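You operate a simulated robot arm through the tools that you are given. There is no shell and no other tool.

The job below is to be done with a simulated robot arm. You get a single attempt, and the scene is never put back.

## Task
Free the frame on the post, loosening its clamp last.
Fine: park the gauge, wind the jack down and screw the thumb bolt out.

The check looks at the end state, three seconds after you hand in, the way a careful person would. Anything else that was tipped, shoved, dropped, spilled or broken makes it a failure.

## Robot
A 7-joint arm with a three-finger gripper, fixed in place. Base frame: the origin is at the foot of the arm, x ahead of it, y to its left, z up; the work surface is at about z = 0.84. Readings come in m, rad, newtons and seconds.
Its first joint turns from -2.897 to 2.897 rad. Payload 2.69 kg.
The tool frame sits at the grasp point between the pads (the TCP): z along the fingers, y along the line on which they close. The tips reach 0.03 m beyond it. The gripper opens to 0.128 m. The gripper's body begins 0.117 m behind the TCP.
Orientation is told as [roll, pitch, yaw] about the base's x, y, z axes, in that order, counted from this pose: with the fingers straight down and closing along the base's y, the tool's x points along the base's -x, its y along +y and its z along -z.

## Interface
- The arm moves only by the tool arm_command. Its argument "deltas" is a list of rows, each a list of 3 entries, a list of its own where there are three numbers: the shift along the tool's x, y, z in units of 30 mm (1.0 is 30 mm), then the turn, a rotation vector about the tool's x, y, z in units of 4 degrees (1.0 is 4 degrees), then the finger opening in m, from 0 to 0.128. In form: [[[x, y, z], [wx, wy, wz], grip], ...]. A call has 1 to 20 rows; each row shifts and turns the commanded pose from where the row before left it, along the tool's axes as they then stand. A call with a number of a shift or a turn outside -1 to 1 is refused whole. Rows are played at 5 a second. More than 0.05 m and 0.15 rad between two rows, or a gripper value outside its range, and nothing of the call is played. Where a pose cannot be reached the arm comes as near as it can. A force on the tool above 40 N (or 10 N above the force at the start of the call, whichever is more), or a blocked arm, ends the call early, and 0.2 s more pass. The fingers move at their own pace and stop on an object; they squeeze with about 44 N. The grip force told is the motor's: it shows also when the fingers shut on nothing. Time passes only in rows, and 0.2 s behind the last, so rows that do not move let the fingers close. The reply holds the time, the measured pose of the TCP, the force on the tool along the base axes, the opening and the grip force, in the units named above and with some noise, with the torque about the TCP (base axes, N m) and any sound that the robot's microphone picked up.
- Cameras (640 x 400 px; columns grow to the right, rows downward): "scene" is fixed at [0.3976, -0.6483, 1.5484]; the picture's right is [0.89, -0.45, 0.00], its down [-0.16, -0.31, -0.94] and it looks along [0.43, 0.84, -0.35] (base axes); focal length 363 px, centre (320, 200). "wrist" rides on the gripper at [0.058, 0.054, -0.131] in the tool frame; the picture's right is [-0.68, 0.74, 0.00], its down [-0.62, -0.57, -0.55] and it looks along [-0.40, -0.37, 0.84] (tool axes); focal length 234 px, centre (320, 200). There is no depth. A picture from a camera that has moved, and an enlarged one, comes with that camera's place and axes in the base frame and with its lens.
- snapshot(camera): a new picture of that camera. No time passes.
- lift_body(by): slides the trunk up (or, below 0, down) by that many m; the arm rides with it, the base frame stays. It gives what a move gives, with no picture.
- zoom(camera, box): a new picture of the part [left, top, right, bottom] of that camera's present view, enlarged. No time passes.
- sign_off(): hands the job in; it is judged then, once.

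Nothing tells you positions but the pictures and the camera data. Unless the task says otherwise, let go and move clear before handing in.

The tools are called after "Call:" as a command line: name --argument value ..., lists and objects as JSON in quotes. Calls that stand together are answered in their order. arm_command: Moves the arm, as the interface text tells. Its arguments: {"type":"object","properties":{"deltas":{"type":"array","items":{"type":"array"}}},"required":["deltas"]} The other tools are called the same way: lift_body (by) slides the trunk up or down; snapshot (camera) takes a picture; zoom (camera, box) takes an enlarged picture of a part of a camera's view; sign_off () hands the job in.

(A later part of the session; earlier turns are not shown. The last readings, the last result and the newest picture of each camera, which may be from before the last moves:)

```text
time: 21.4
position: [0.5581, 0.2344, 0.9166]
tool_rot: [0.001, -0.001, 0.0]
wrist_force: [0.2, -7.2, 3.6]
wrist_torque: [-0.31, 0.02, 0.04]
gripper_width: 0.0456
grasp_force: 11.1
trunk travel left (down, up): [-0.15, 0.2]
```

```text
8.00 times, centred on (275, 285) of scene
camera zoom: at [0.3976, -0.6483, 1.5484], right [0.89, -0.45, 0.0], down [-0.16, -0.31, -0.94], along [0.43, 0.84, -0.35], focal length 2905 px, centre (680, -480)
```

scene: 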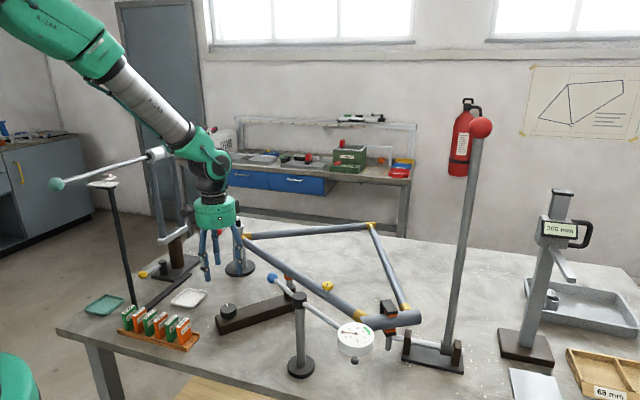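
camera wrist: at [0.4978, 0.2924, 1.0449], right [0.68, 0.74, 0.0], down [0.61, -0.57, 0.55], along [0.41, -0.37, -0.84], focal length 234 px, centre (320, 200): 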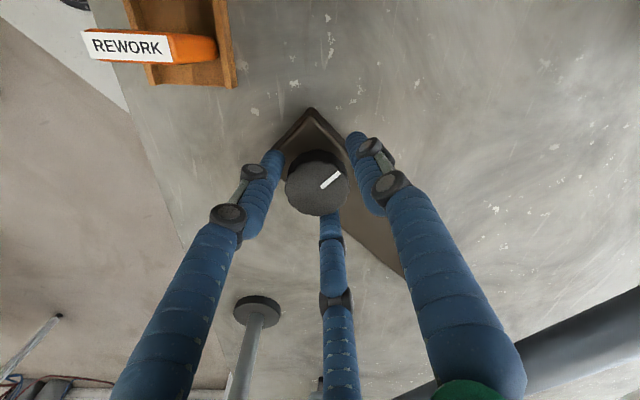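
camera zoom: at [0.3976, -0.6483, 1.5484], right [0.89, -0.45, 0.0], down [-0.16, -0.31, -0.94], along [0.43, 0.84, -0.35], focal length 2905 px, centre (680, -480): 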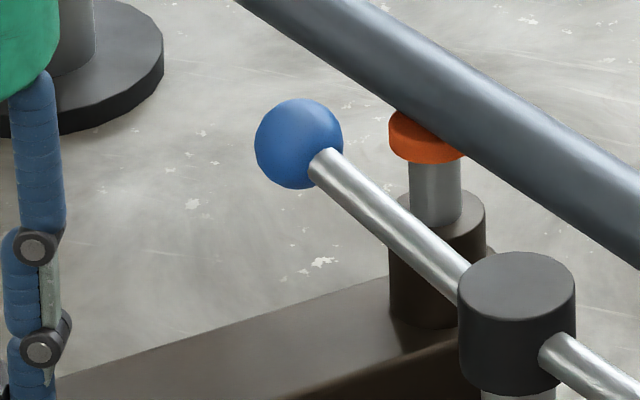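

The grip is well centred now. I'll try a 20° counter-clockwise turn and look for the pad moving.

Call:
arm_command --deltas '[[[0, -0.03, 0], [0, 0, -1], 0.03], [[0, 0, 0], [0, 0, -1], 0.03], [[0, 0, 0], [0, 0, -1], 0.03], [[0, 0, 0], [0, 0, -1], 0.03], [[0, 0, 0], [0, 0, -1], 0.03]]'

Call:
zoom --camera "wrist" --box '[220, 80, 420, 280]'

Call:
zoom --camera "scene" --box '[240, 260, 310, 310]'

```text
time: 22.6
position: [0.5583, 0.2327, 0.9158]
tool_rot: [0.0, -0.001, 0.352]
wrist_force: [-1.9, 4.8, -1.6]
wrist_torque: [0.41, -0.26, -0.03]
gripper_width: 0.0445
grasp_force: 44.9
trunk travel left (down, up): [-0.15, 0.2]
```

```text
2.00 times, centred on (320, 180) of wrist
camera zoom: at [0.4854, 0.2646, 1.0469], right [0.38, 0.92, 0.0], down [0.77, -0.32, 0.55], along [0.51, -0.21, -0.84], focal length 468 px, centre (320, 240)
```

zoom: 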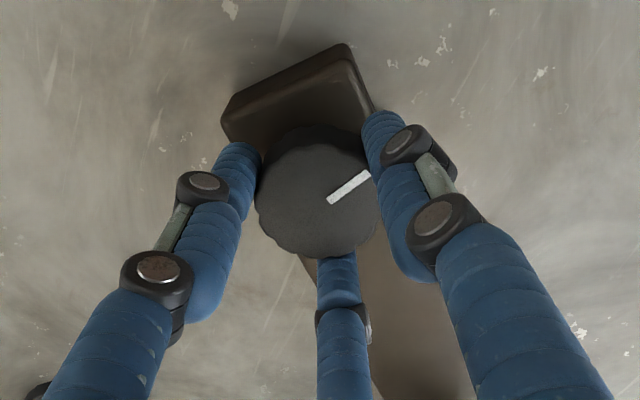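

```text
8.00 times, centred on (275, 285) of scene
camera zoom: at [0.3976, -0.6483, 1.5484], right [0.89, -0.45, 0.0], down [-0.16, -0.31, -0.94], along [0.43, 0.84, -0.35], focal length 2905 px, centre (680, -480)
```

zoom: 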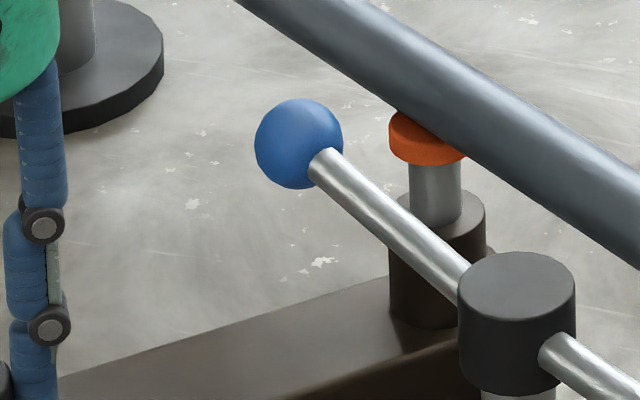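

The knob turned with the hand and the pad appears to have dropped about a pixel. I'll continue counter-clockwise to confirm.

Call:
arm_command --deltas '[[[0, 0, 0], [0, 0, -1], 0.03], [[0, 0, 0], [0, 0, -1], 0.03], [[0, 0, 0], [0, 0, -1], 0.03], [[0, 0, 0], [0, 0, -1], 0.03], [[0, 0, 0], [0, 0, -1], 0.03], [[0, 0, 0], [0, 0, -1], 0.03], [[0, 0, 0], [0, 0, -1], 0.03], [[0, 0, 0], [0, 0, -1], 0.03], [[0, 0, 0], [0, 0, -1], 0.03], [[0, 0, 0], [0, 0, -1], 0.03], [[0, 0, 0], [0, 0, -1], 0.03], [[0, 0, 0], [0, 0, -1], 0.03], [[0, 0, 0], [0, 0, -1], 0.03], [[0, 0, 0], [0, 0, -1], 0.03], [[0, 0, 0], [0, 0, -1], 0.03]]'

Call:
zoom --camera "scene" --box '[240, 260, 310, 310]'

Call:
snapshot --camera "scene"

```text
time: 25.8
position: [0.5584, 0.2329, 0.9144]
tool_rot: [-0.001, -0.001, 1.397]
wrist_force: [0.5, 0.5, 6.1]
wrist_torque: [0.13, -0.55, 0.01]
gripper_width: 0.0448
grasp_force: 44.8
trunk travel left (down, up): [-0.15, 0.2]
```

```text
8.00 times, centred on (275, 285) of scene
camera zoom: at [0.3976, -0.6483, 1.5484], right [0.89, -0.45, 0.0], down [-0.16, -0.31, -0.94], along [0.43, 0.84, -0.35], focal length 2905 px, centre (680, -480)
```

zoom: 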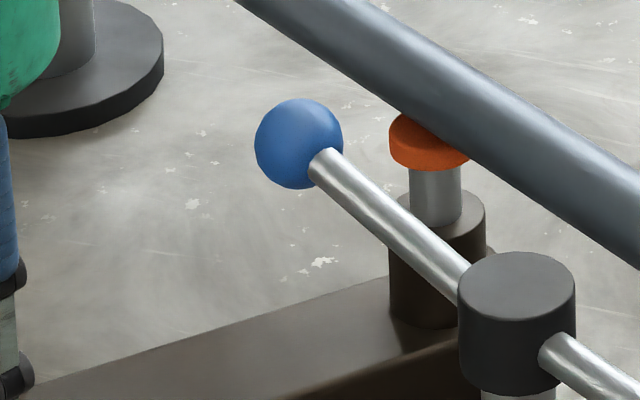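

```text
taken
```

scene: 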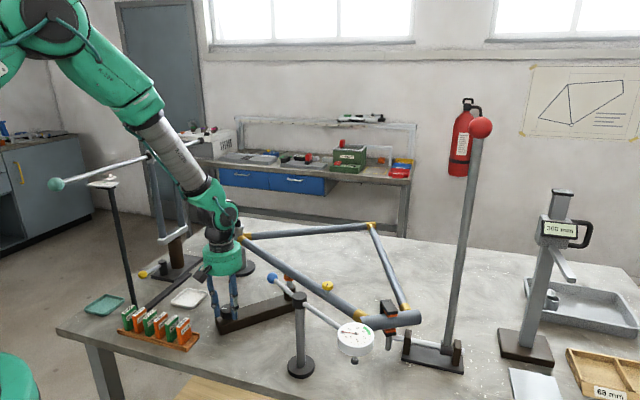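

Counter-clockwise lowers the jack, about 3 mm over 80°. I'll keep winding.

Call:
arm_command --deltas '[[[0, 0, 0], [0, 0, -1], 0.03], [[0, 0, 0], [0, 0, -1], 0.03], [[0, 0, 0], [0, 0, -1], 0.03], [[0, 0, 0], [0, 0, -1], 0.03], [[0, 0, 0], [0, 0, -1], 0.03], [[0, 0, 0], [0, 0, -1], 0.03], [[0, 0, 0], [0, 0, -1], 0.03], [[0, 0, 0], [0, 0, -1], 0.03], [[0, 0, 0], [0, 0, -1], 0.03], [[0, 0, 0], [0, 0, -1], 0.03], [[0, 0, 0], [0, 0, -1], 0.03], [[0, 0, 0], [0, 0, -1], 0.03]]'

Call:
zoom --camera "scene" --box '[240, 260, 310, 310]'

Call:
snapshot --camera "scene"

```text
time: 28.4
position: [0.5584, 0.2319, 0.9152]
tool_rot: [0.0, 0.0, 2.235]
wrist_force: [-2.4, -2.5, 16.9]
wrist_torque: [-0.16, 0.27, -0.01]
gripper_width: 0.0448
grasp_force: 45.2
trunk travel left (down, up): [-0.15, 0.2]
```

```text
8.00 times, centred on (275, 285) of scene
camera zoom: at [0.3976, -0.6483, 1.5484], right [0.89, -0.45, 0.0], down [-0.16, -0.31, -0.94], along [0.43, 0.84, -0.35], focal length 2905 px, centre (680, -480)
```

zoom: 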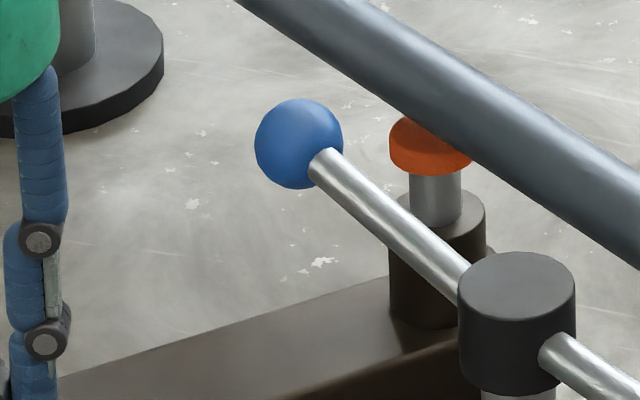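

```text
taken
```

scene: 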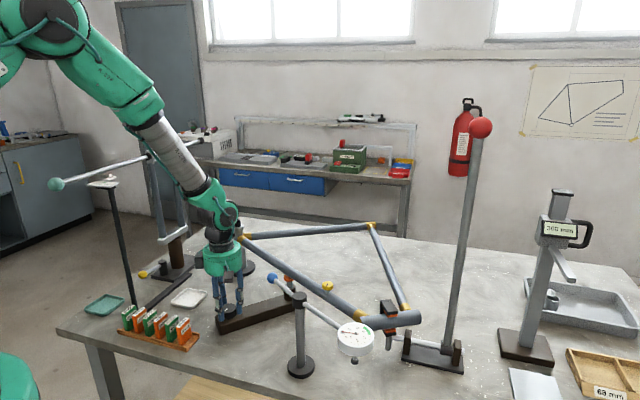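

Call:
arm_command --deltas '[[[0, 0, -0.03], [0, 0, -1], 0.03], [[0, 0, 0], [0, 0, -1], 0.03], [[0, 0, 0], [0, 0, -1], 0.03], [[0, 0, 0], [0, 0, -1], 0.03], [[0, 0, 0], [0, 0, -1], 0.03], [[0, 0, 0], [0, 0, -1], 0.03], [[0, 0, 0], [0, 0, -1], 0.03], [[0, 0, 0], [0, 0, -1], 0.03]]'

Call:
zoom --camera "scene" --box '[240, 260, 310, 310]'

Call:
snapshot --camera "wrist"

```text
time: 30.2
position: [0.5599, 0.2342, 0.9159]
tool_rot: [0.001, 0.001, 2.794]
wrist_force: [2.3, 2.7, 5.5]
wrist_torque: [0.16, 0.13, -0.67]
gripper_width: 0.0448
grasp_force: 45.1
trunk travel left (down, up): [-0.15, 0.2]
```

```text
8.00 times, centred on (275, 285) of scene
camera zoom: at [0.3976, -0.6483, 1.5484], right [0.89, -0.45, 0.0], down [-0.16, -0.31, -0.94], along [0.43, 0.84, -0.35], focal length 2905 px, centre (680, -480)
```

zoom: 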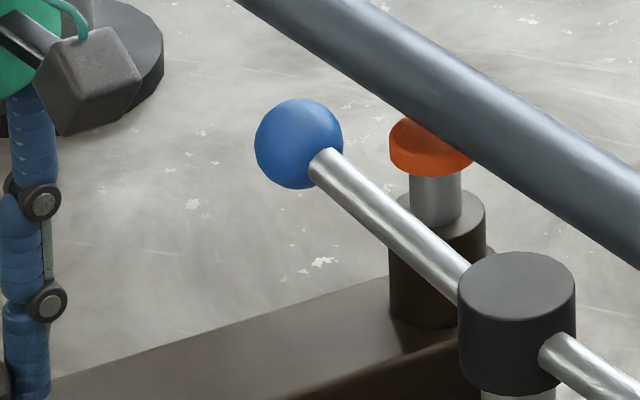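

```text
taken
camera wrist: at [0.5956, 0.1636, 1.0476], right [-0.89, -0.46, 0.0], down [-0.39, 0.74, 0.55], along [-0.25, 0.49, -0.84], focal length 234 px, centre (320, 200)
```

wrist: 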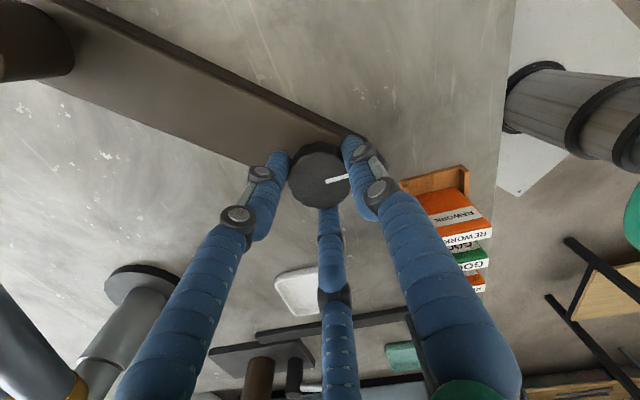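

The torque about the knob has risen and the mark has slipped slightly in the grip, which suggests an end stop. I'll turn a little more to test.

Call:
arm_command --deltas '[[[0, 0, 0], [0, 0, -1], 0.03], [[0, 0, 0], [0, 0, -1], 0.03], [[0, 0, 0], [0, 0, -1], 0.03]]'

Call:
zoom --camera "wrist" --box '[220, 80, 420, 280]'

Call:
zoom --camera "scene" --box '[240, 260, 310, 310]'

```text
time: 31.0
position: [0.5584, 0.2342, 0.9165]
tool_rot: [0.001, 0.0, 3.006]
wrist_force: [5.8, 2.2, 2.5]
wrist_torque: [-0.02, -0.22, -0.65]
gripper_width: 0.0449
grasp_force: 44.8
trunk travel left (down, up): [-0.15, 0.2]
```

```text
2.00 times, centred on (320, 180) of wrist
camera zoom: at [0.6093, 0.1726, 1.0477], right [-0.77, -0.64, 0.0], down [-0.53, 0.65, 0.55], along [-0.35, 0.42, -0.84], focal length 468 px, centre (320, 240)
```

zoom: 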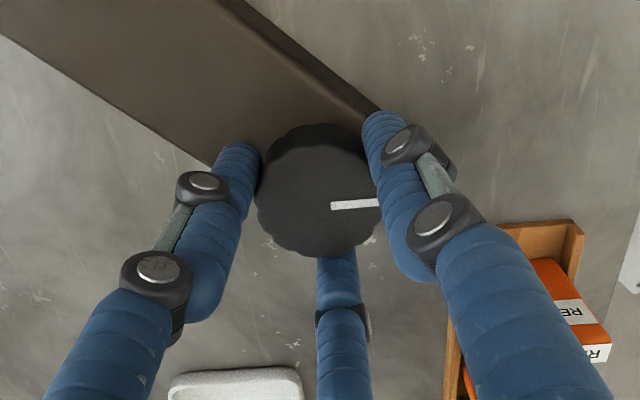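

```text
8.00 times, centred on (275, 285) of scene
camera zoom: at [0.3976, -0.6483, 1.5484], right [0.89, -0.45, 0.0], down [-0.16, -0.31, -0.94], along [0.43, 0.84, -0.35], focal length 2905 px, centre (680, -480)
```

zoom: 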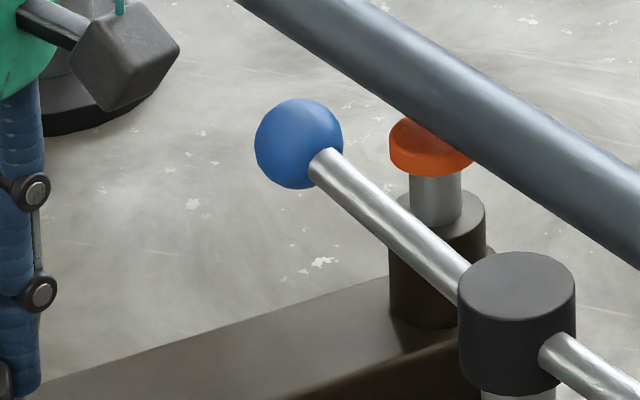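

The knob slips and the pad no longer moves, so the jack is at its lower stop. I'll release, lift straight up and unwind the wrist before going to the thumb bolt at about (0.790, 0.079, 1.002).

Call:
arm_command --deltas '[[[0, 0, 0], [0, 0, 0], 0.08], [[0, 0, 0], [0, 0, 0], 0.08], [[0, 0, -0.5], [0, 0, 0], 0.08], [[0, 0, -1], [0, 0, 0], 0.08], [[0, 0, -1], [0, 0, 0], 0.08], [[0, 0, -1], [0, 0, 1], 0.08], [[0, 0, -1], [0, 0, 1], 0.08], [[0, 0, -1], [0, 0, 1], 0.08], [[0, 0, -1], [0, 0, 1], 0.08], [[0, 0, -1], [0, 0, 1], 0.08], [[0, 0, -1], [0, 0, 1], 0.08], [[0, 0, -1], [0, 0, 1], 0.08], [[0, 0, 0], [0, 0, 1], 0.08], [[0, 0, 0], [0, 0, 1], 0.08], [[0, 0, 0], [0, 0, 1], 0.08], [[0, 0, 0], [0, 0, 1], 0.08], [[0, 0, 0], [0, 0, 1], 0.08], [[0, 0, 0], [0, 0, 1], 0.08], [[0, 0, 0], [0, 0, 1], 0.08], [[0, 0, 0], [0, 0, 1], 0.08]]'

Call:
arm_command --deltas '[[[0, 0, 0], [0, 0, 1], 0.08], [[0, 0, 0], [0, 0, 1], 0.08], [[0, 0, 0], [0, 0, 1], 0.08], [[0, 0, 0], [0, 0, 1], 0.08], [[0, 0, 0], [0, 0, 1], 0.08], [[0, 0, 0], [0, 0, 1], 0.08], [[0, 0, 0], [0, 0, 1], 0.08], [[0, 0, 0], [0, 0, 1], 0.08], [[0, 0, 0], [0, 0, 1], 0.08], [[0, 0, 0], [0, 0, 1], 0.08], [[0, 0, 0], [0, 0, 1], 0.08], [[0, 0, 0], [0, 0, 1], 0.08], [[0, 0, 0], [0, 0, 1], 0.08], [[0, 0, 0], [0, 0, 1], 0.08], [[0, 0, 0], [0, 0, 1], 0.08], [[0, 0, 0], [0, 0, 1], 0.08], [[0, 0, 0], [0, 0, 1], 0.08], [[0, 0, 0], [0, 0, 1], 0.08], [[0, 0, 0], [0, 0, 1], 0.08], [[0, 0, 0], [0, 0, 1], 0.08]]'

Call:
arm_command --deltas '[[[0, 0, 0], [0, 0, 1], 0.08], [[0, 0, 0], [0, 0, 1], 0.08], [[0, 0, 0], [0, 0, 1], 0.08], [[0, 0, 0], [0, 0, 1], 0.08], [[0, 0, 0], [0, 0, 1], 0.08], [[0, 0, 0], [0, 0, 1], 0.08], [[0, 0, 0], [0, 0, 1], 0.08], [[0, 0, 0], [0, 0, 1], 0.08]]'

Call:
snapshot --camera "wrist"

Call:
snapshot --camera "scene"

```text
time: 35.2
position: [0.5579, 0.2334, 1.2007]
tool_rot: [0.0, 0.0, 1.953]
wrist_force: [0.0, -0.4, 0.1]
wrist_torque: [0.01, 0.0, -0.02]
gripper_width: 0.0799
grasp_force: 0.0
trunk travel left (down, up): [-0.15, 0.2]
```

```text
time: 39.4
position: [0.5587, 0.2337, 1.2002]
tool_rot: [0.001, -0.001, 0.559]
wrist_force: [1.0, -0.4, -0.4]
wrist_torque: [0.0, 0.03, -0.03]
gripper_width: 0.08
grasp_force: 0.1
trunk travel left (down, up): [-0.15, 0.2]
```

```text
time: 41.2
position: [0.5586, 0.233, 1.1999]
tool_rot: [-0.001, 0.0, -0.001]
wrist_force: [0.9, -0.1, -0.1]
wrist_torque: [-0.01, -0.03, -0.04]
gripper_width: 0.0799
grasp_force: 0.1
trunk travel left (down, up): [-0.15, 0.2]
```

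```text
taken
camera wrist: at [0.5008, 0.2876, 1.3326], right [0.68, 0.74, 0.0], down [0.62, -0.57, 0.55], along [0.4, -0.37, -0.84], focal length 234 px, centre (320, 200)
```

wrist: 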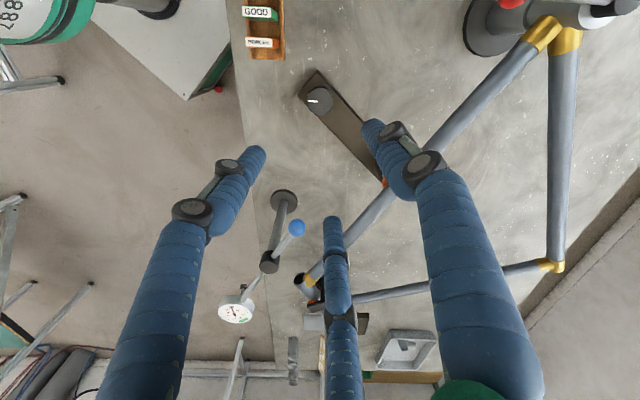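

```text
taken
```

scene: 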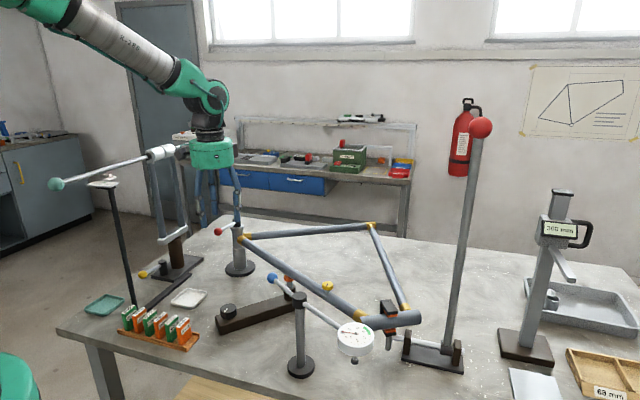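

The jack is wound down and the knob released. Now I'll move above the thumb bolt.

Call:
arm_command --deltas '[[[-0.964, -0.642, 0], [0, 0, 0], 0.07], [[-0.964, -0.642, 0], [0, 0, 0], 0.07], [[-0.964, -0.642, 0], [0, 0, 0], 0.07], [[-0.964, -0.642, 0], [0, 0, 0], 0.07], [[-0.964, -0.642, 0], [0, 0, 0], 0.07], [[-0.964, -0.642, 0], [0, 0, 0], 0.07], [[-0.964, -0.642, 0], [0, 0, 0], 0.07], [[-0.964, -0.642, 0], [0, 0, 0], 0.07], [[0, 0, 1], [0, 0, 0], 0.07], [[0, 0, 1], [0, 0, 0], 0.07]]'

Call:
snapshot --camera "wrist"

Call:
snapshot --camera "scene"

```text
time: 43.4
position: [0.7903, 0.0774, 1.1387]
tool_rot: [0.002, 0.0, 0.001]
wrist_force: [0.1, -0.4, 0.0]
wrist_torque: [-0.02, -0.04, -0.04]
gripper_width: 0.07
grasp_force: 0.0
trunk travel left (down, up): [-0.15, 0.2]
```

```text
taken
camera wrist: at [0.7317, 0.1325, 1.2704], right [0.68, 0.74, 0.0], down [0.62, -0.57, 0.55], along [0.4, -0.37, -0.84], focal length 234 px, centre (320, 200)
```

wrist: 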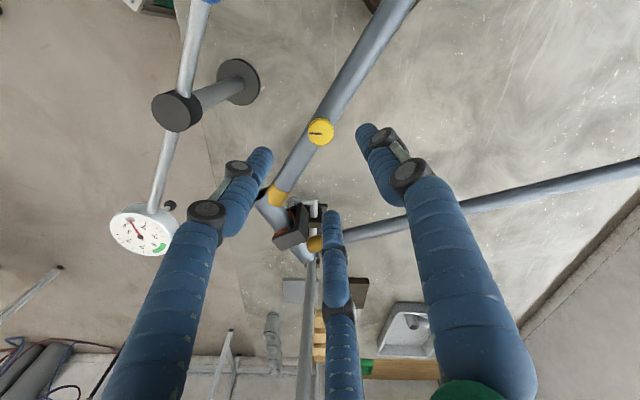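

```text
taken
```

scene: 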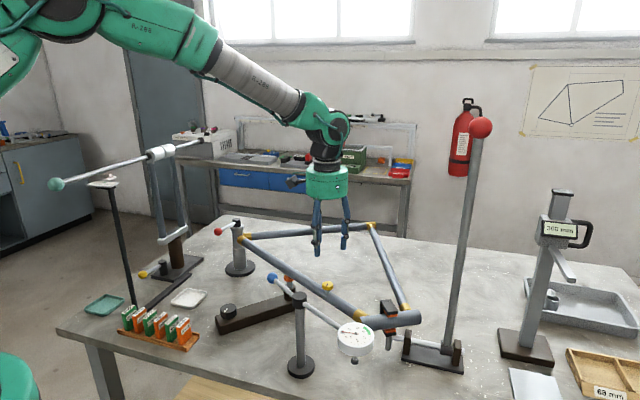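

Call:
zoom --camera "wrist" --box '[280, 100, 360, 160]'

Call:
zoom --camera "scene" --box '[300, 260, 350, 310]'

Call:
zoom --camera "scene" --box '[240, 260, 310, 310]'

```text
6.67 times, centred on (320, 130) of wrist
camera zoom: at [0.7317, 0.1325, 1.2704], right [0.68, 0.74, 0.0], down [0.62, -0.57, 0.55], along [0.4, -0.37, -0.84], focal length 1561 px, centre (320, 667)
```

zoom: 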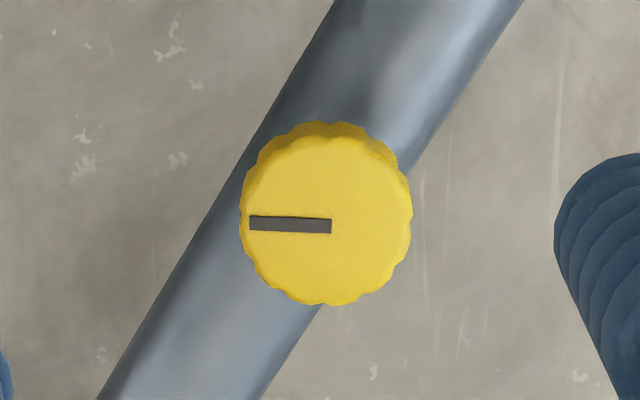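

```text
8.00 times, centred on (325, 285) of scene
camera zoom: at [0.3976, -0.6483, 1.5484], right [0.89, -0.45, 0.0], down [-0.16, -0.31, -0.94], along [0.43, 0.84, -0.35], focal length 2905 px, centre (280, -480)
```

zoom: 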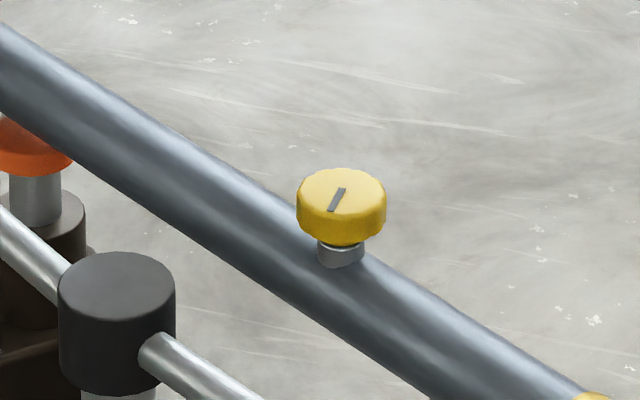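

```text
8.00 times, centred on (275, 285) of scene
camera zoom: at [0.3976, -0.6483, 1.5484], right [0.89, -0.45, 0.0], down [-0.16, -0.31, -0.94], along [0.43, 0.84, -0.35], focal length 2905 px, centre (680, -480)
```

zoom: 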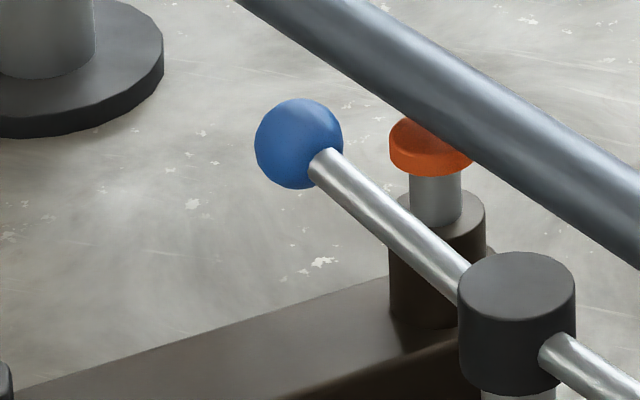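

The bolt head is about 30 mm across with its top near z 1.002, at about (0.795, 0.076). I'll pre-wind the wrist clockwise so I have room to unscrew counter-clockwise.

Call:
arm_command --deltas '[[[-0.15, -0.05, 0], [0, 0, 1], 0.07], [[0, 0, 0], [0, 0, 1], 0.07], [[0, 0, 0], [0, 0, 1], 0.07], [[0, 0, 0], [0, 0, 1], 0.07], [[0, 0, 0], [0, 0, 1], 0.07], [[0, 0, 0], [0, 0, 1], 0.07], [[0, 0, 0], [0, 0, 1], 0.07], [[0, 0, 0], [0, 0, 1], 0.07], [[0, 0, 0], [0, 0, 1], 0.07], [[0, 0, 0], [0, 0, 1], 0.07], [[0, 0, 0], [0, 0, 1], 0.07], [[0, 0, 0], [0, 0, 1], 0.07], [[0, 0, 0], [0, 0, 1], 0.07], [[0, 0, 0], [0, 0, 1], 0.07], [[0, 0, 0], [0, 0, 1], 0.07], [[0, 0, 0], [0, 0, 1], 0.07], [[0, 0, 0], [0, 0, 1], 0.07], [[0, 0, 0], [0, 0, 1], 0.07], [[0, 0, 0], [0, 0, 1], 0.07], [[0, 0, 0], [0, 0, 1], 0.07]]'

Call:
snapshot --camera "wrist"

Call:
snapshot --camera "scene"

```text
time: 47.6
position: [0.7931, 0.0766, 1.1424]
tool_rot: [0.0, 0.001, -1.396]
wrist_force: [0.6, 0.8, 0.5]
wrist_torque: [0.04, 0.0, 0.0]
gripper_width: 0.0701
grasp_force: 0.1
trunk travel left (down, up): [-0.15, 0.2]
```

```text
taken
camera wrist: at [0.8371, 0.1452, 1.2729], right [0.84, -0.54, 0.0], down [-0.45, -0.7, 0.55], along [-0.3, -0.46, -0.84], focal length 234 px, centre (320, 200)
```

wrist: 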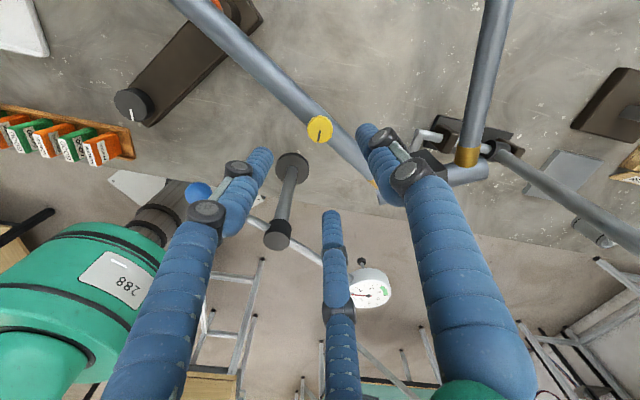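

```text
taken
```

scene: 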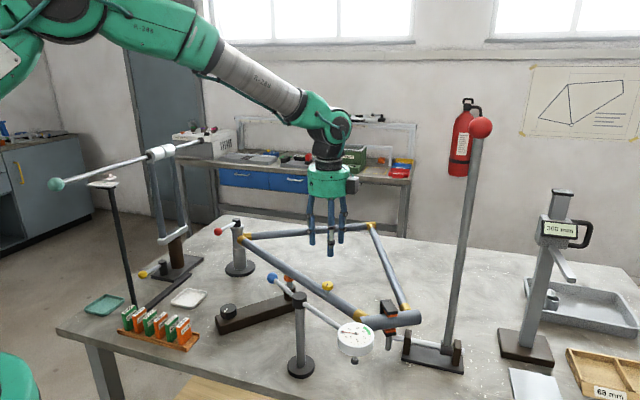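

Call:
arm_command --deltas '[[[0, 0, 0], [0, 0, 1], 0.07], [[0, 0, 0], [0, 0, 1], 0.07], [[0, 0, 0], [0, 0, 1], 0.07], [[0, 0, 0], [0, 0, 1], 0.07], [[0, 0, 0], [0, 0, 1], 0.07], [[0, 0, 0], [0, 0, 1], 0.07], [[0, 0, 0], [0, 0, 1], 0.07], [[0, 0, 0], [0, 0, 1], 0.07], [[0, 0, 0], [0, 0, 1], 0.07], [[0, 0, 0], [0, 0, 1], 0.07], [[0, 0, 0], [0, 0, 1], 0.07], [[0, 0, 0], [0, 0, 1], 0.07], [[0, 0, 0], [0, 0, 1], 0.07], [[0, 0, 0], [0, 0, 1], 0.07], [[0, 0, 0], [0, 0, 1], 0.07]]'

Call:
snapshot --camera "wrist"

Call:
snapshot --camera "scene"

```text
time: 50.8
position: [0.7948, 0.0773, 1.1402]
tool_rot: [0.001, 0.001, -2.445]
wrist_force: [-0.2, 0.6, -0.3]
wrist_torque: [0.0, 0.03, -0.01]
gripper_width: 0.0702
grasp_force: 0.1
trunk travel left (down, up): [-0.15, 0.2]
```

```text
taken
camera wrist: at [0.8737, 0.0741, 1.2722], right [-0.05, -1.0, 0.0], down [-0.84, 0.04, 0.55], along [-0.55, 0.03, -0.84], focal length 234 px, centre (320, 200)
```

wrist: 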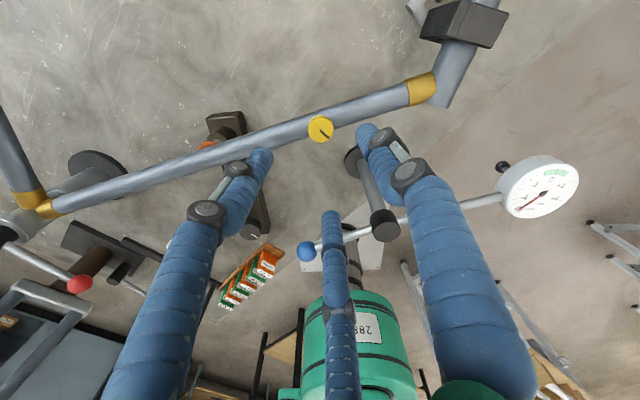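

```text
taken
```

scene: 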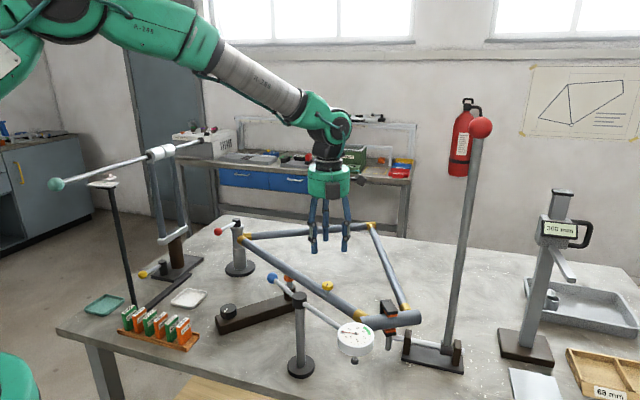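

The bolt is lined up within about 1 mm. I'll descend around the head and look before closing.

Call:
arm_command --deltas '[[[0, 0, 1], [0, 0, 0], 0.07], [[0, 0, 1], [0, 0, 0], 0.07], [[0, 0, 1], [0, 0, 0], 0.07], [[0, 0, 0.6], [0, 0, 0], 0.07], [[0, 0, 0.4], [0, 0, 0], 0.07]]'

Call:
snapshot --camera "wrist"

Call:
zoom --camera "scene" --box '[280, 230, 380, 320]'

Call:
zoom --camera "wrist" --box '[0, 100, 280, 280]'

```text
time: 52.0
position: [0.7944, 0.0789, 1.0211]
tool_rot: [-0.001, -0.001, -2.443]
wrist_force: [-0.3, 0.2, 0.3]
wrist_torque: [0.0, 0.01, -0.03]
gripper_width: 0.0702
grasp_force: 0.0
trunk travel left (down, up): [-0.15, 0.2]
```

```text
taken
camera wrist: at [0.8733, 0.0748, 1.1528], right [-0.04, -1.0, 0.0], down [-0.84, 0.04, 0.55], along [-0.55, 0.02, -0.84], focal length 234 px, centre (320, 200)
```

wrist: 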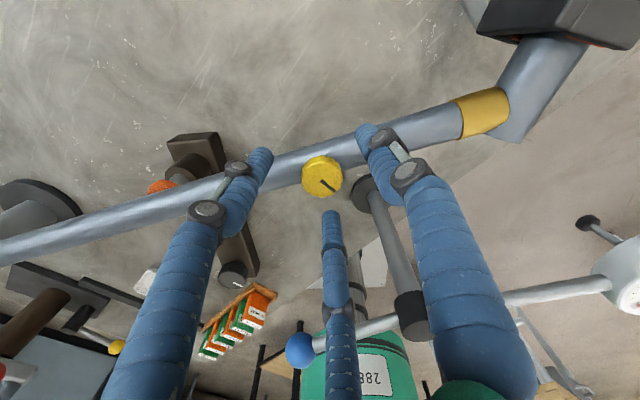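

```text
4.44 times, centred on (330, 275) of scene
camera zoom: at [0.3976, -0.6483, 1.5484], right [0.89, -0.45, 0.0], down [-0.16, -0.31, -0.94], along [0.43, 0.84, -0.35], focal length 1614 px, centre (276, -133)
```

zoom: 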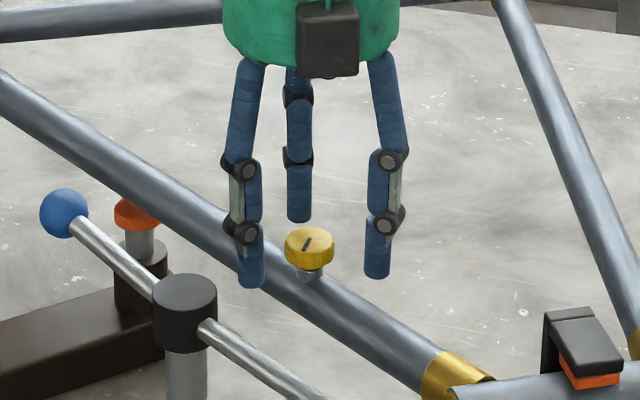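

```text
2.22 times, centred on (140, 190) of wrist
camera zoom: at [0.8733, 0.0748, 1.1528], right [-0.04, -1.0, 0.0], down [-0.84, 0.04, 0.55], along [-0.55, 0.02, -0.84], focal length 520 px, centre (720, 222)
```

zoom: 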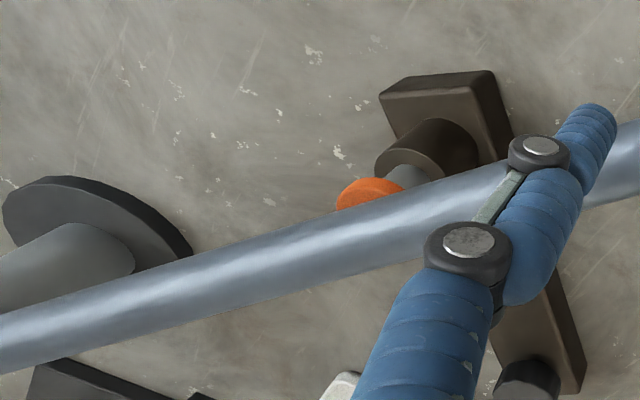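

The head sits between the digits with the tips just above the tube. Closing.

Call:
arm_command --deltas '[[[0, 0, 0], [0, 0, 0], 0.03], [[0, 0, 0], [0, 0, 0], 0.02], [[0, 0, 0], [0, 0, 0], 0.02], [[0, 0, 0], [0, 0, 0], 0.02]]'

Call:
zoom --camera "wrist" --box '[220, 80, 420, 280]'

Call:
zoom --camera "scene" --box '[280, 230, 380, 320]'

```text
time: 53.0
position: [0.7946, 0.0768, 1.0223]
tool_rot: [-0.001, -0.001, -2.445]
wrist_force: [-2.0, -14.7, -0.7]
wrist_torque: [-0.54, 0.09, 0.02]
gripper_width: 0.0282
grasp_force: 45.2
trunk travel left (down, up): [-0.15, 0.2]
```

```text
2.00 times, centred on (320, 180) of wrist
camera zoom: at [0.8731, 0.0737, 1.1527], right [-0.04, -1.0, 0.0], down [-0.83, 0.04, 0.55], along [-0.55, 0.02, -0.84], focal length 468 px, centre (320, 240)
```

zoom: 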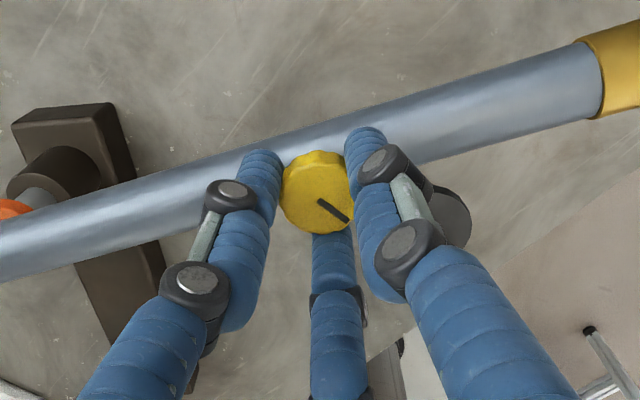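

```text
4.44 times, centred on (330, 275) of scene
camera zoom: at [0.3976, -0.6483, 1.5484], right [0.89, -0.45, 0.0], down [-0.16, -0.31, -0.94], along [0.43, 0.84, -0.35], focal length 1614 px, centre (276, -133)
```

zoom: 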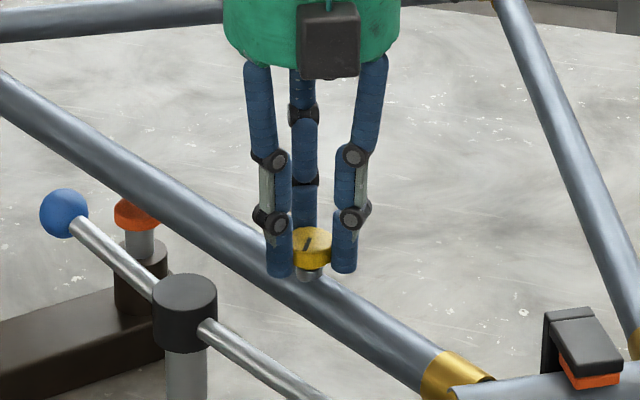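

Grip is firm at 28 mm. I'll unscrew counter-clockwise in steps and watch the vertical force for how the bolt rises.

Call:
arm_command --deltas '[[[-0.032, 0.038, 0], [0, 0, -1], 0.02], [[0, 0, 0], [0, 0, -1], 0.02], [[0, 0, 0], [0, 0, -1], 0.02], [[0, 0, 0], [0, 0, -1], 0.02], [[0, 0, 0], [0, 0, -1], 0.02], [[0, 0, 0], [0, 0, -1], 0.02], [[0, 0, 0], [0, 0, -1], 0.02], [[0, 0, 0], [0, 0, -1], 0.02]]'

Call:
zoom --camera "wrist" --box '[220, 80, 420, 280]'

Call:
zoom --camera "scene" --box '[280, 230, 380, 320]'

```text
time: 54.8
position: [0.7932, 0.0766, 1.0217]
tool_rot: [-0.001, 0.0, -1.881]
wrist_force: [-12.9, 3.6, 3.0]
wrist_torque: [0.16, 0.28, -0.01]
gripper_width: 0.0282
grasp_force: 45.0
trunk travel left (down, up): [-0.15, 0.2]
```

```text
2.00 times, centred on (320, 180) of wrist
camera zoom: at [0.8627, 0.1161, 1.1527], right [0.49, -0.87, 0.0], down [-0.73, -0.41, 0.55], along [-0.48, -0.27, -0.84], focal length 468 px, centre (320, 240)
```

zoom: 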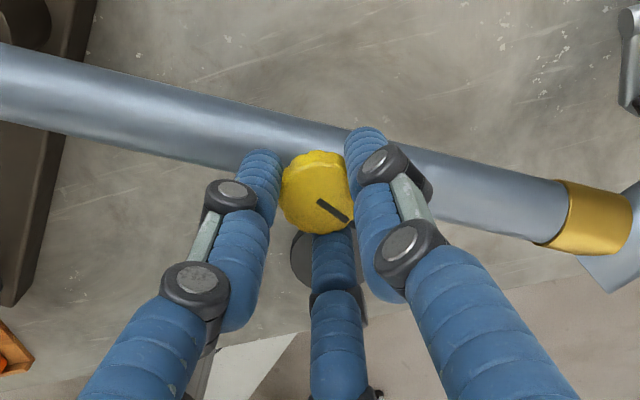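

```text
4.44 times, centred on (330, 275) of scene
camera zoom: at [0.3976, -0.6483, 1.5484], right [0.89, -0.45, 0.0], down [-0.16, -0.31, -0.94], along [0.43, 0.84, -0.35], focal length 1614 px, centre (276, -133)
```

zoom: 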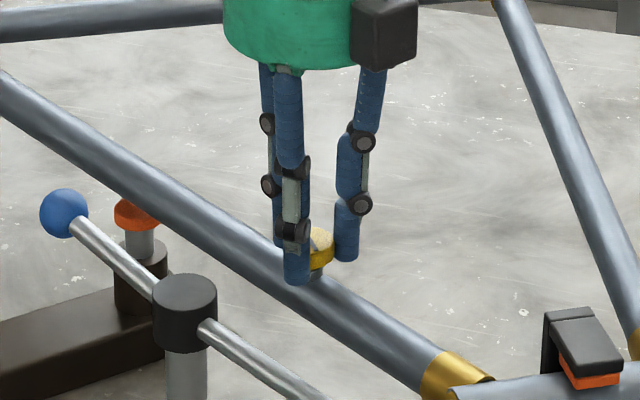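

Call:
arm_command --deltas '[[[-0.02, -0.038, 0], [0, 0, -1], 0.02], [[0, 0, 0], [0, 0, -1], 0.02], [[0, 0, 0], [0, 0, -1], 0.02], [[0, 0, 0], [0, 0, -1], 0.02], [[0, 0, 0], [0, 0, -1], 0.02], [[0, 0, 0], [0, 0, -1], 0.02], [[0, 0, 0], [0, 0, -1], 0.02], [[0, 0, 0], [0, 0, -1], 0.02], [[0, 0, 0], [0, 0, -1], 0.02], [[0, 0, 0], [0, 0, -1], 0.02], [[0, 0, 0], [0, 0, -1], 0.02], [[0, 0, 0], [0, 0, -1], 0.02]]'

Call:
zoom --camera "wrist" --box '[220, 80, 420, 280]'

Call:
zoom --camera "scene" --box '[280, 230, 380, 320]'

```text
time: 57.4
position: [0.7929, 0.0762, 1.022]
tool_rot: [0.002, -0.001, -1.046]
wrist_force: [9.4, 10.2, 7.6]
wrist_torque: [0.32, -0.41, 0.03]
gripper_width: 0.0282
grasp_force: 45.3
trunk travel left (down, up): [-0.15, 0.2]
```

```text
2.00 times, centred on (320, 180) of wrist
camera zoom: at [0.8106, 0.1544, 1.1527], right [0.98, -0.22, 0.0], down [-0.18, -0.82, 0.55], along [-0.12, -0.54, -0.84], focal length 468 px, centre (320, 240)
```

zoom: 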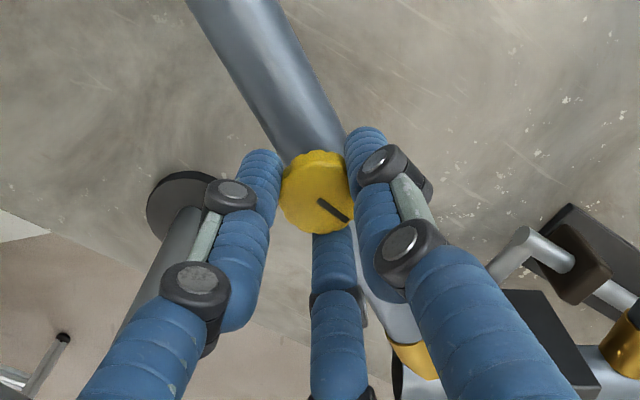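

```text
4.44 times, centred on (330, 275) of scene
camera zoom: at [0.3976, -0.6483, 1.5484], right [0.89, -0.45, 0.0], down [-0.16, -0.31, -0.94], along [0.43, 0.84, -0.35], focal length 1614 px, centre (276, -133)
```

zoom: 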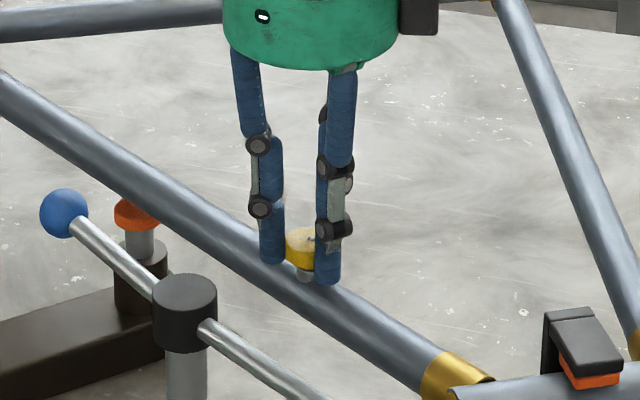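

Call:
arm_command --deltas '[[[0, 0, -0.02], [0, 0, -1], 0.02], [[0, 0, 0], [0, 0, -1], 0.02], [[0, 0, 0], [0, 0, -1], 0.02], [[0, 0, 0], [0, 0, -1], 0.02], [[0, 0, 0], [0, 0, -1], 0.02], [[0, 0, -0.02], [0, 0, -1], 0.02], [[0, 0, 0], [0, 0, -1], 0.02], [[0, 0, 0], [0, 0, -1], 0.02], [[0, 0, 0], [0, 0, -1], 0.02], [[0, 0, 0], [0, 0, -1], 0.02], [[0, 0, 0], [0, 0, -1], 0.02], [[0, 0, 0], [0, 0, -1], 0.02], [[0, 0, 0], [0, 0, -1], 0.02], [[0, 0, 0], [0, 0, -1], 0.02], [[0, 0, 0], [0, 0, -1], 0.02]]'

Call:
zoom --camera "wrist" --box '[220, 80, 420, 280]'

Call:
zoom --camera "scene" --box '[280, 230, 380, 320]'

```text
time: 60.6
position: [0.7936, 0.0751, 1.0217]
tool_rot: [0.0, 0.0, 0.001]
wrist_force: [9.2, 15.0, 2.2]
wrist_torque: [0.4, -0.19, -0.03]
gripper_width: 0.028
grasp_force: 44.8
trunk travel left (down, up): [-0.15, 0.2]
```

```text
2.00 times, centred on (320, 180) of wrist
camera zoom: at [0.7352, 0.1306, 1.1533], right [0.68, 0.74, 0.0], down [0.62, -0.56, 0.55], along [0.4, -0.37, -0.84], focal length 468 px, centre (320, 240)
```

zoom: 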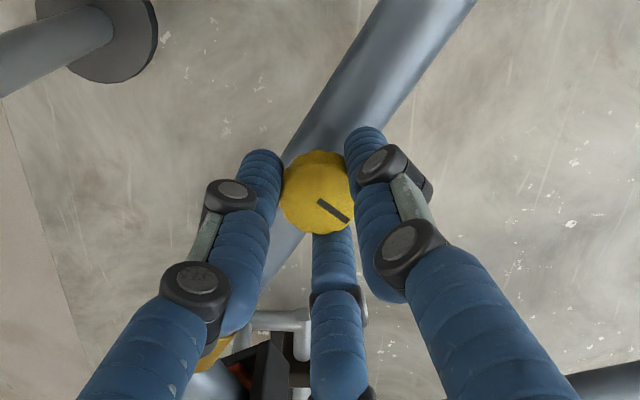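

```text
4.44 times, centred on (330, 275) of scene
camera zoom: at [0.3976, -0.6483, 1.5484], right [0.89, -0.45, 0.0], down [-0.16, -0.31, -0.94], along [0.43, 0.84, -0.35], focal length 1614 px, centre (276, -133)
```

zoom: 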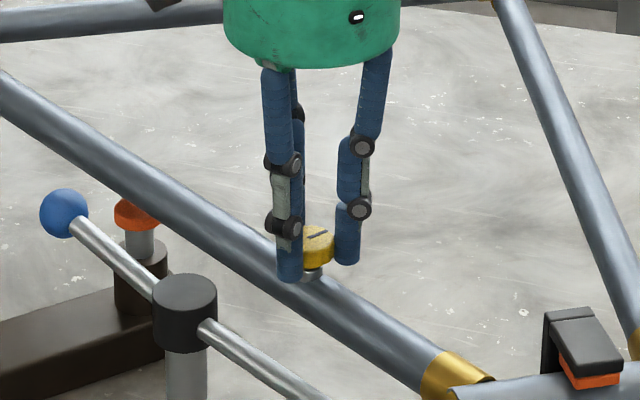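

The bolt follows the hand. I'll re-centre slightly and keep unscrewing.

Call:
arm_command --deltas '[[[-0.02, 0.04, 0], [0, 0, -1], 0.02], [[0, 0, 0], [0, 0, -1], 0.02], [[0, 0, 0], [0, 0, -1], 0.02], [[0, 0, 0], [0, 0, -1], 0.02], [[0, 0, 0], [0, 0, -1], 0.02], [[0, 0, 0], [0, 0, -1], 0.02], [[0, 0, 0], [0, 0, -1], 0.02], [[0, 0, 0], [0, 0, -1], 0.02], [[0, 0, 0], [0, 0, -1], 0.02], [[0, 0, 0], [0, 0, -1], 0.02], [[0, 0, 0], [0, 0, -1], 0.02], [[0, 0, 0], [0, 0, -1], 0.02], [[0, 0, 0], [0, 0, -1], 0.02], [[0, 0, 0], [0, 0, -1], 0.02], [[0, 0, 0], [0, 0, -1], 0.02]]'

Call:
zoom --camera "wrist" --box '[220, 80, 420, 280]'

Call:
zoom --camera "scene" --box '[280, 230, 380, 320]'

```text
time: 63.8
position: [0.7939, 0.0765, 1.0223]
tool_rot: [0.0, -0.003, 1.048]
wrist_force: [5.4, -13.9, 8.5]
wrist_torque: [-0.35, -0.1, 0.02]
gripper_width: 0.0283
grasp_force: 44.9
trunk travel left (down, up): [-0.15, 0.2]
```

```text
2.00 times, centred on (320, 180) of wrist
camera zoom: at [0.7179, 0.0531, 1.1533], right [-0.3, 0.95, 0.0], down [0.8, 0.25, 0.55], along [0.52, 0.17, -0.84], focal length 468 px, centre (320, 240)
```

zoom: 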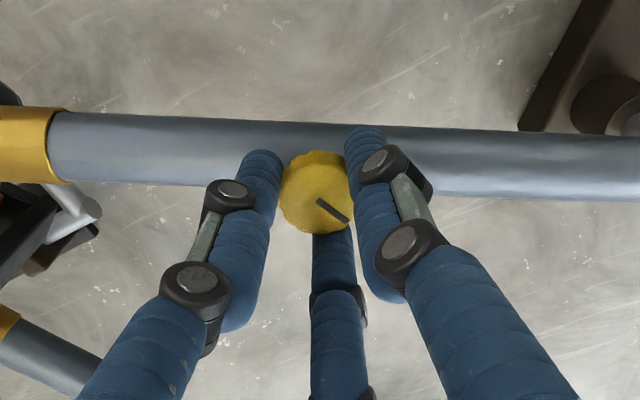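

```text
4.44 times, centred on (330, 275) of scene
camera zoom: at [0.3976, -0.6483, 1.5484], right [0.89, -0.45, 0.0], down [-0.16, -0.31, -0.94], along [0.43, 0.84, -0.35], focal length 1614 px, centre (276, -133)
```

zoom: 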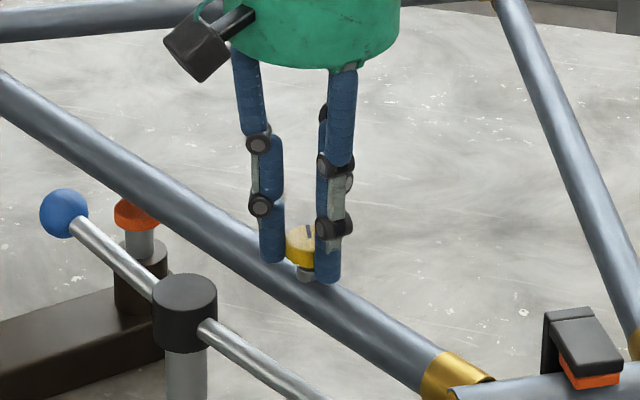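

Call:
arm_command --deltas '[[[0.025, -0.03, -0.02], [0, 0, -1], 0.02], [[0, 0, 0], [0, 0, -1], 0.02], [[0, 0, 0], [0, 0, -1], 0.02], [[0, 0, 0], [0, 0, -1], 0.02], [[0, 0, 0], [0, 0, -1], 0.02], [[0, 0, 0], [0, 0, -1], 0.02], [[0, 0, 0], [0, 0, -1], 0.02], [[0, 0, 0], [0, 0, -1], 0.02], [[0, 0, 0], [0, 0, -1], 0.02], [[0, 0, 0], [0, 0, -1], 0.02], [[0, 0, 0], [0, 0, -1], 0.02], [[0, 0, 0], [0, 0, -1], 0.02], [[0, 0, 0], [0, 0, -1], 0.02], [[0, 0, 0], [0, 0, -1], 0.02], [[0, 0, 0], [0, 0, -1], 0.02]]'

Call:
zoom --camera "wrist" --box '[220, 80, 420, 280]'

Call:
zoom --camera "scene" --box '[280, 230, 380, 320]'

```text
time: 67.0
position: [0.7936, 0.0763, 1.0232]
tool_rot: [-0.001, 0.0, 2.096]
wrist_force: [-3.4, 5.3, 5.1]
wrist_torque: [0.06, 0.09, -0.02]
gripper_width: 0.0285
grasp_force: 45.0
trunk travel left (down, up): [-0.15, 0.2]
```

```text
2.00 times, centred on (320, 180) of wrist
camera zoom: at [0.7766, -0.0003, 1.154], right [-0.98, 0.22, 0.0], down [0.18, 0.82, 0.55], along [0.12, 0.54, -0.84], focal length 468 px, centre (320, 240)
```

zoom: 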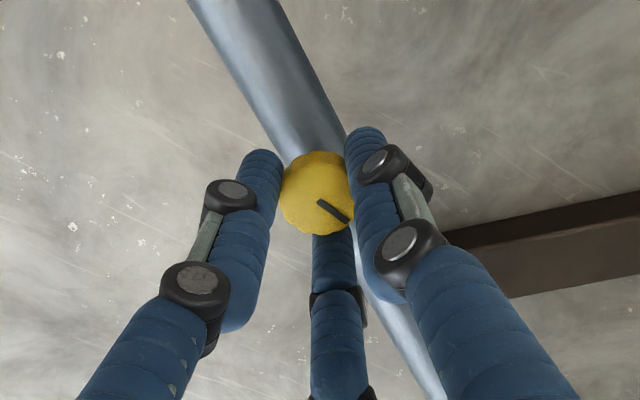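

```text
4.44 times, centred on (330, 275) of scene
camera zoom: at [0.3976, -0.6483, 1.5484], right [0.89, -0.45, 0.0], down [-0.16, -0.31, -0.94], along [0.43, 0.84, -0.35], focal length 1614 px, centre (276, -133)
```

zoom: 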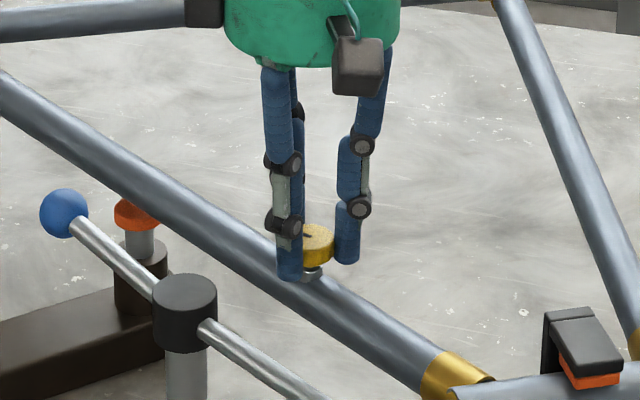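

Call:
arm_command --deltas '[[[0, 0, -0.01], [0, 0, -1], 0.02], [[0, 0, 0], [0, 0, -1], 0.02], [[0, 0, 0], [0, 0, -1], 0.02], [[0, 0, 0], [0, 0, -1], 0.02], [[0, 0, 0], [0, 0, -1], 0.02], [[0, 0, 0], [0, 0, -1], 0.02], [[0, 0, 0], [0, 0, -1], 0.02], [[0, 0, 0], [0, 0, -1], 0.02], [[0, 0, 0], [0, 0, -1], 0.02], [[0, 0, 0], [0, 0, -1], 0.02], [[0, 0, 0], [0, 0, -1], 0.02], [[0, 0, 0], [0, 0, -1], 0.02], [[0, 0, 0], [0, 0, 0], 0.02]]'

Call:
zoom --camera "wrist" --box '[220, 80, 420, 280]'

Call:
zoom --camera "scene" --box '[280, 230, 380, 320]'

```text
time: 69.8
position: [0.7929, 0.0771, 1.0244]
tool_rot: [-0.001, -0.001, 2.934]
wrist_force: [-7.4, 6.7, 0.2]
wrist_torque: [0.11, 0.25, 0.02]
gripper_width: 0.0284
grasp_force: 44.9
trunk travel left (down, up): [-0.15, 0.2]
```

```text
2.00 times, centred on (320, 180) of wrist
camera zoom: at [0.8399, 0.0126, 1.1546], right [-0.81, -0.58, 0.0], down [-0.49, 0.68, 0.55], along [-0.32, 0.45, -0.84], focal length 468 px, centre (320, 240)
```

zoom: 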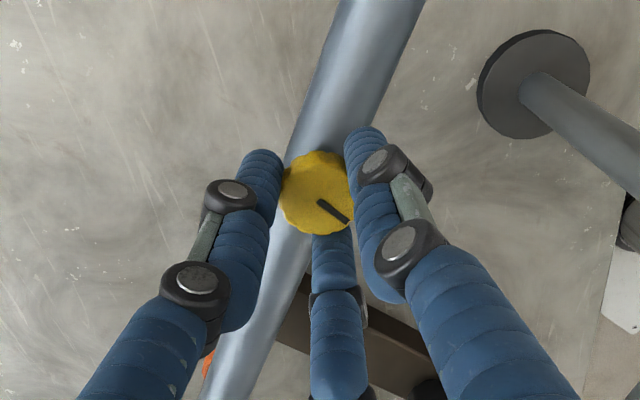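

```text
4.44 times, centred on (330, 275) of scene
camera zoom: at [0.3976, -0.6483, 1.5484], right [0.89, -0.45, 0.0], down [-0.16, -0.31, -0.94], along [0.43, 0.84, -0.35], focal length 1614 px, centre (276, -133)
```

zoom: 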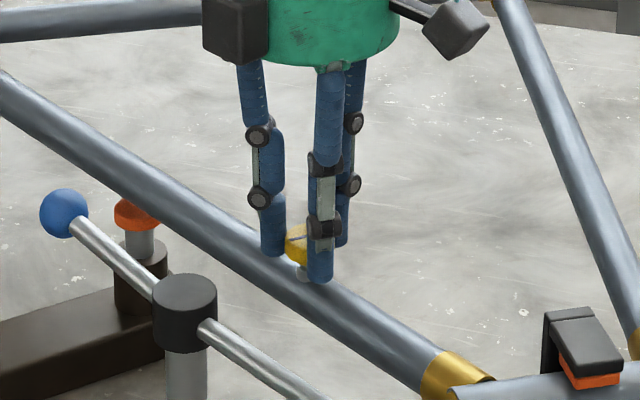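

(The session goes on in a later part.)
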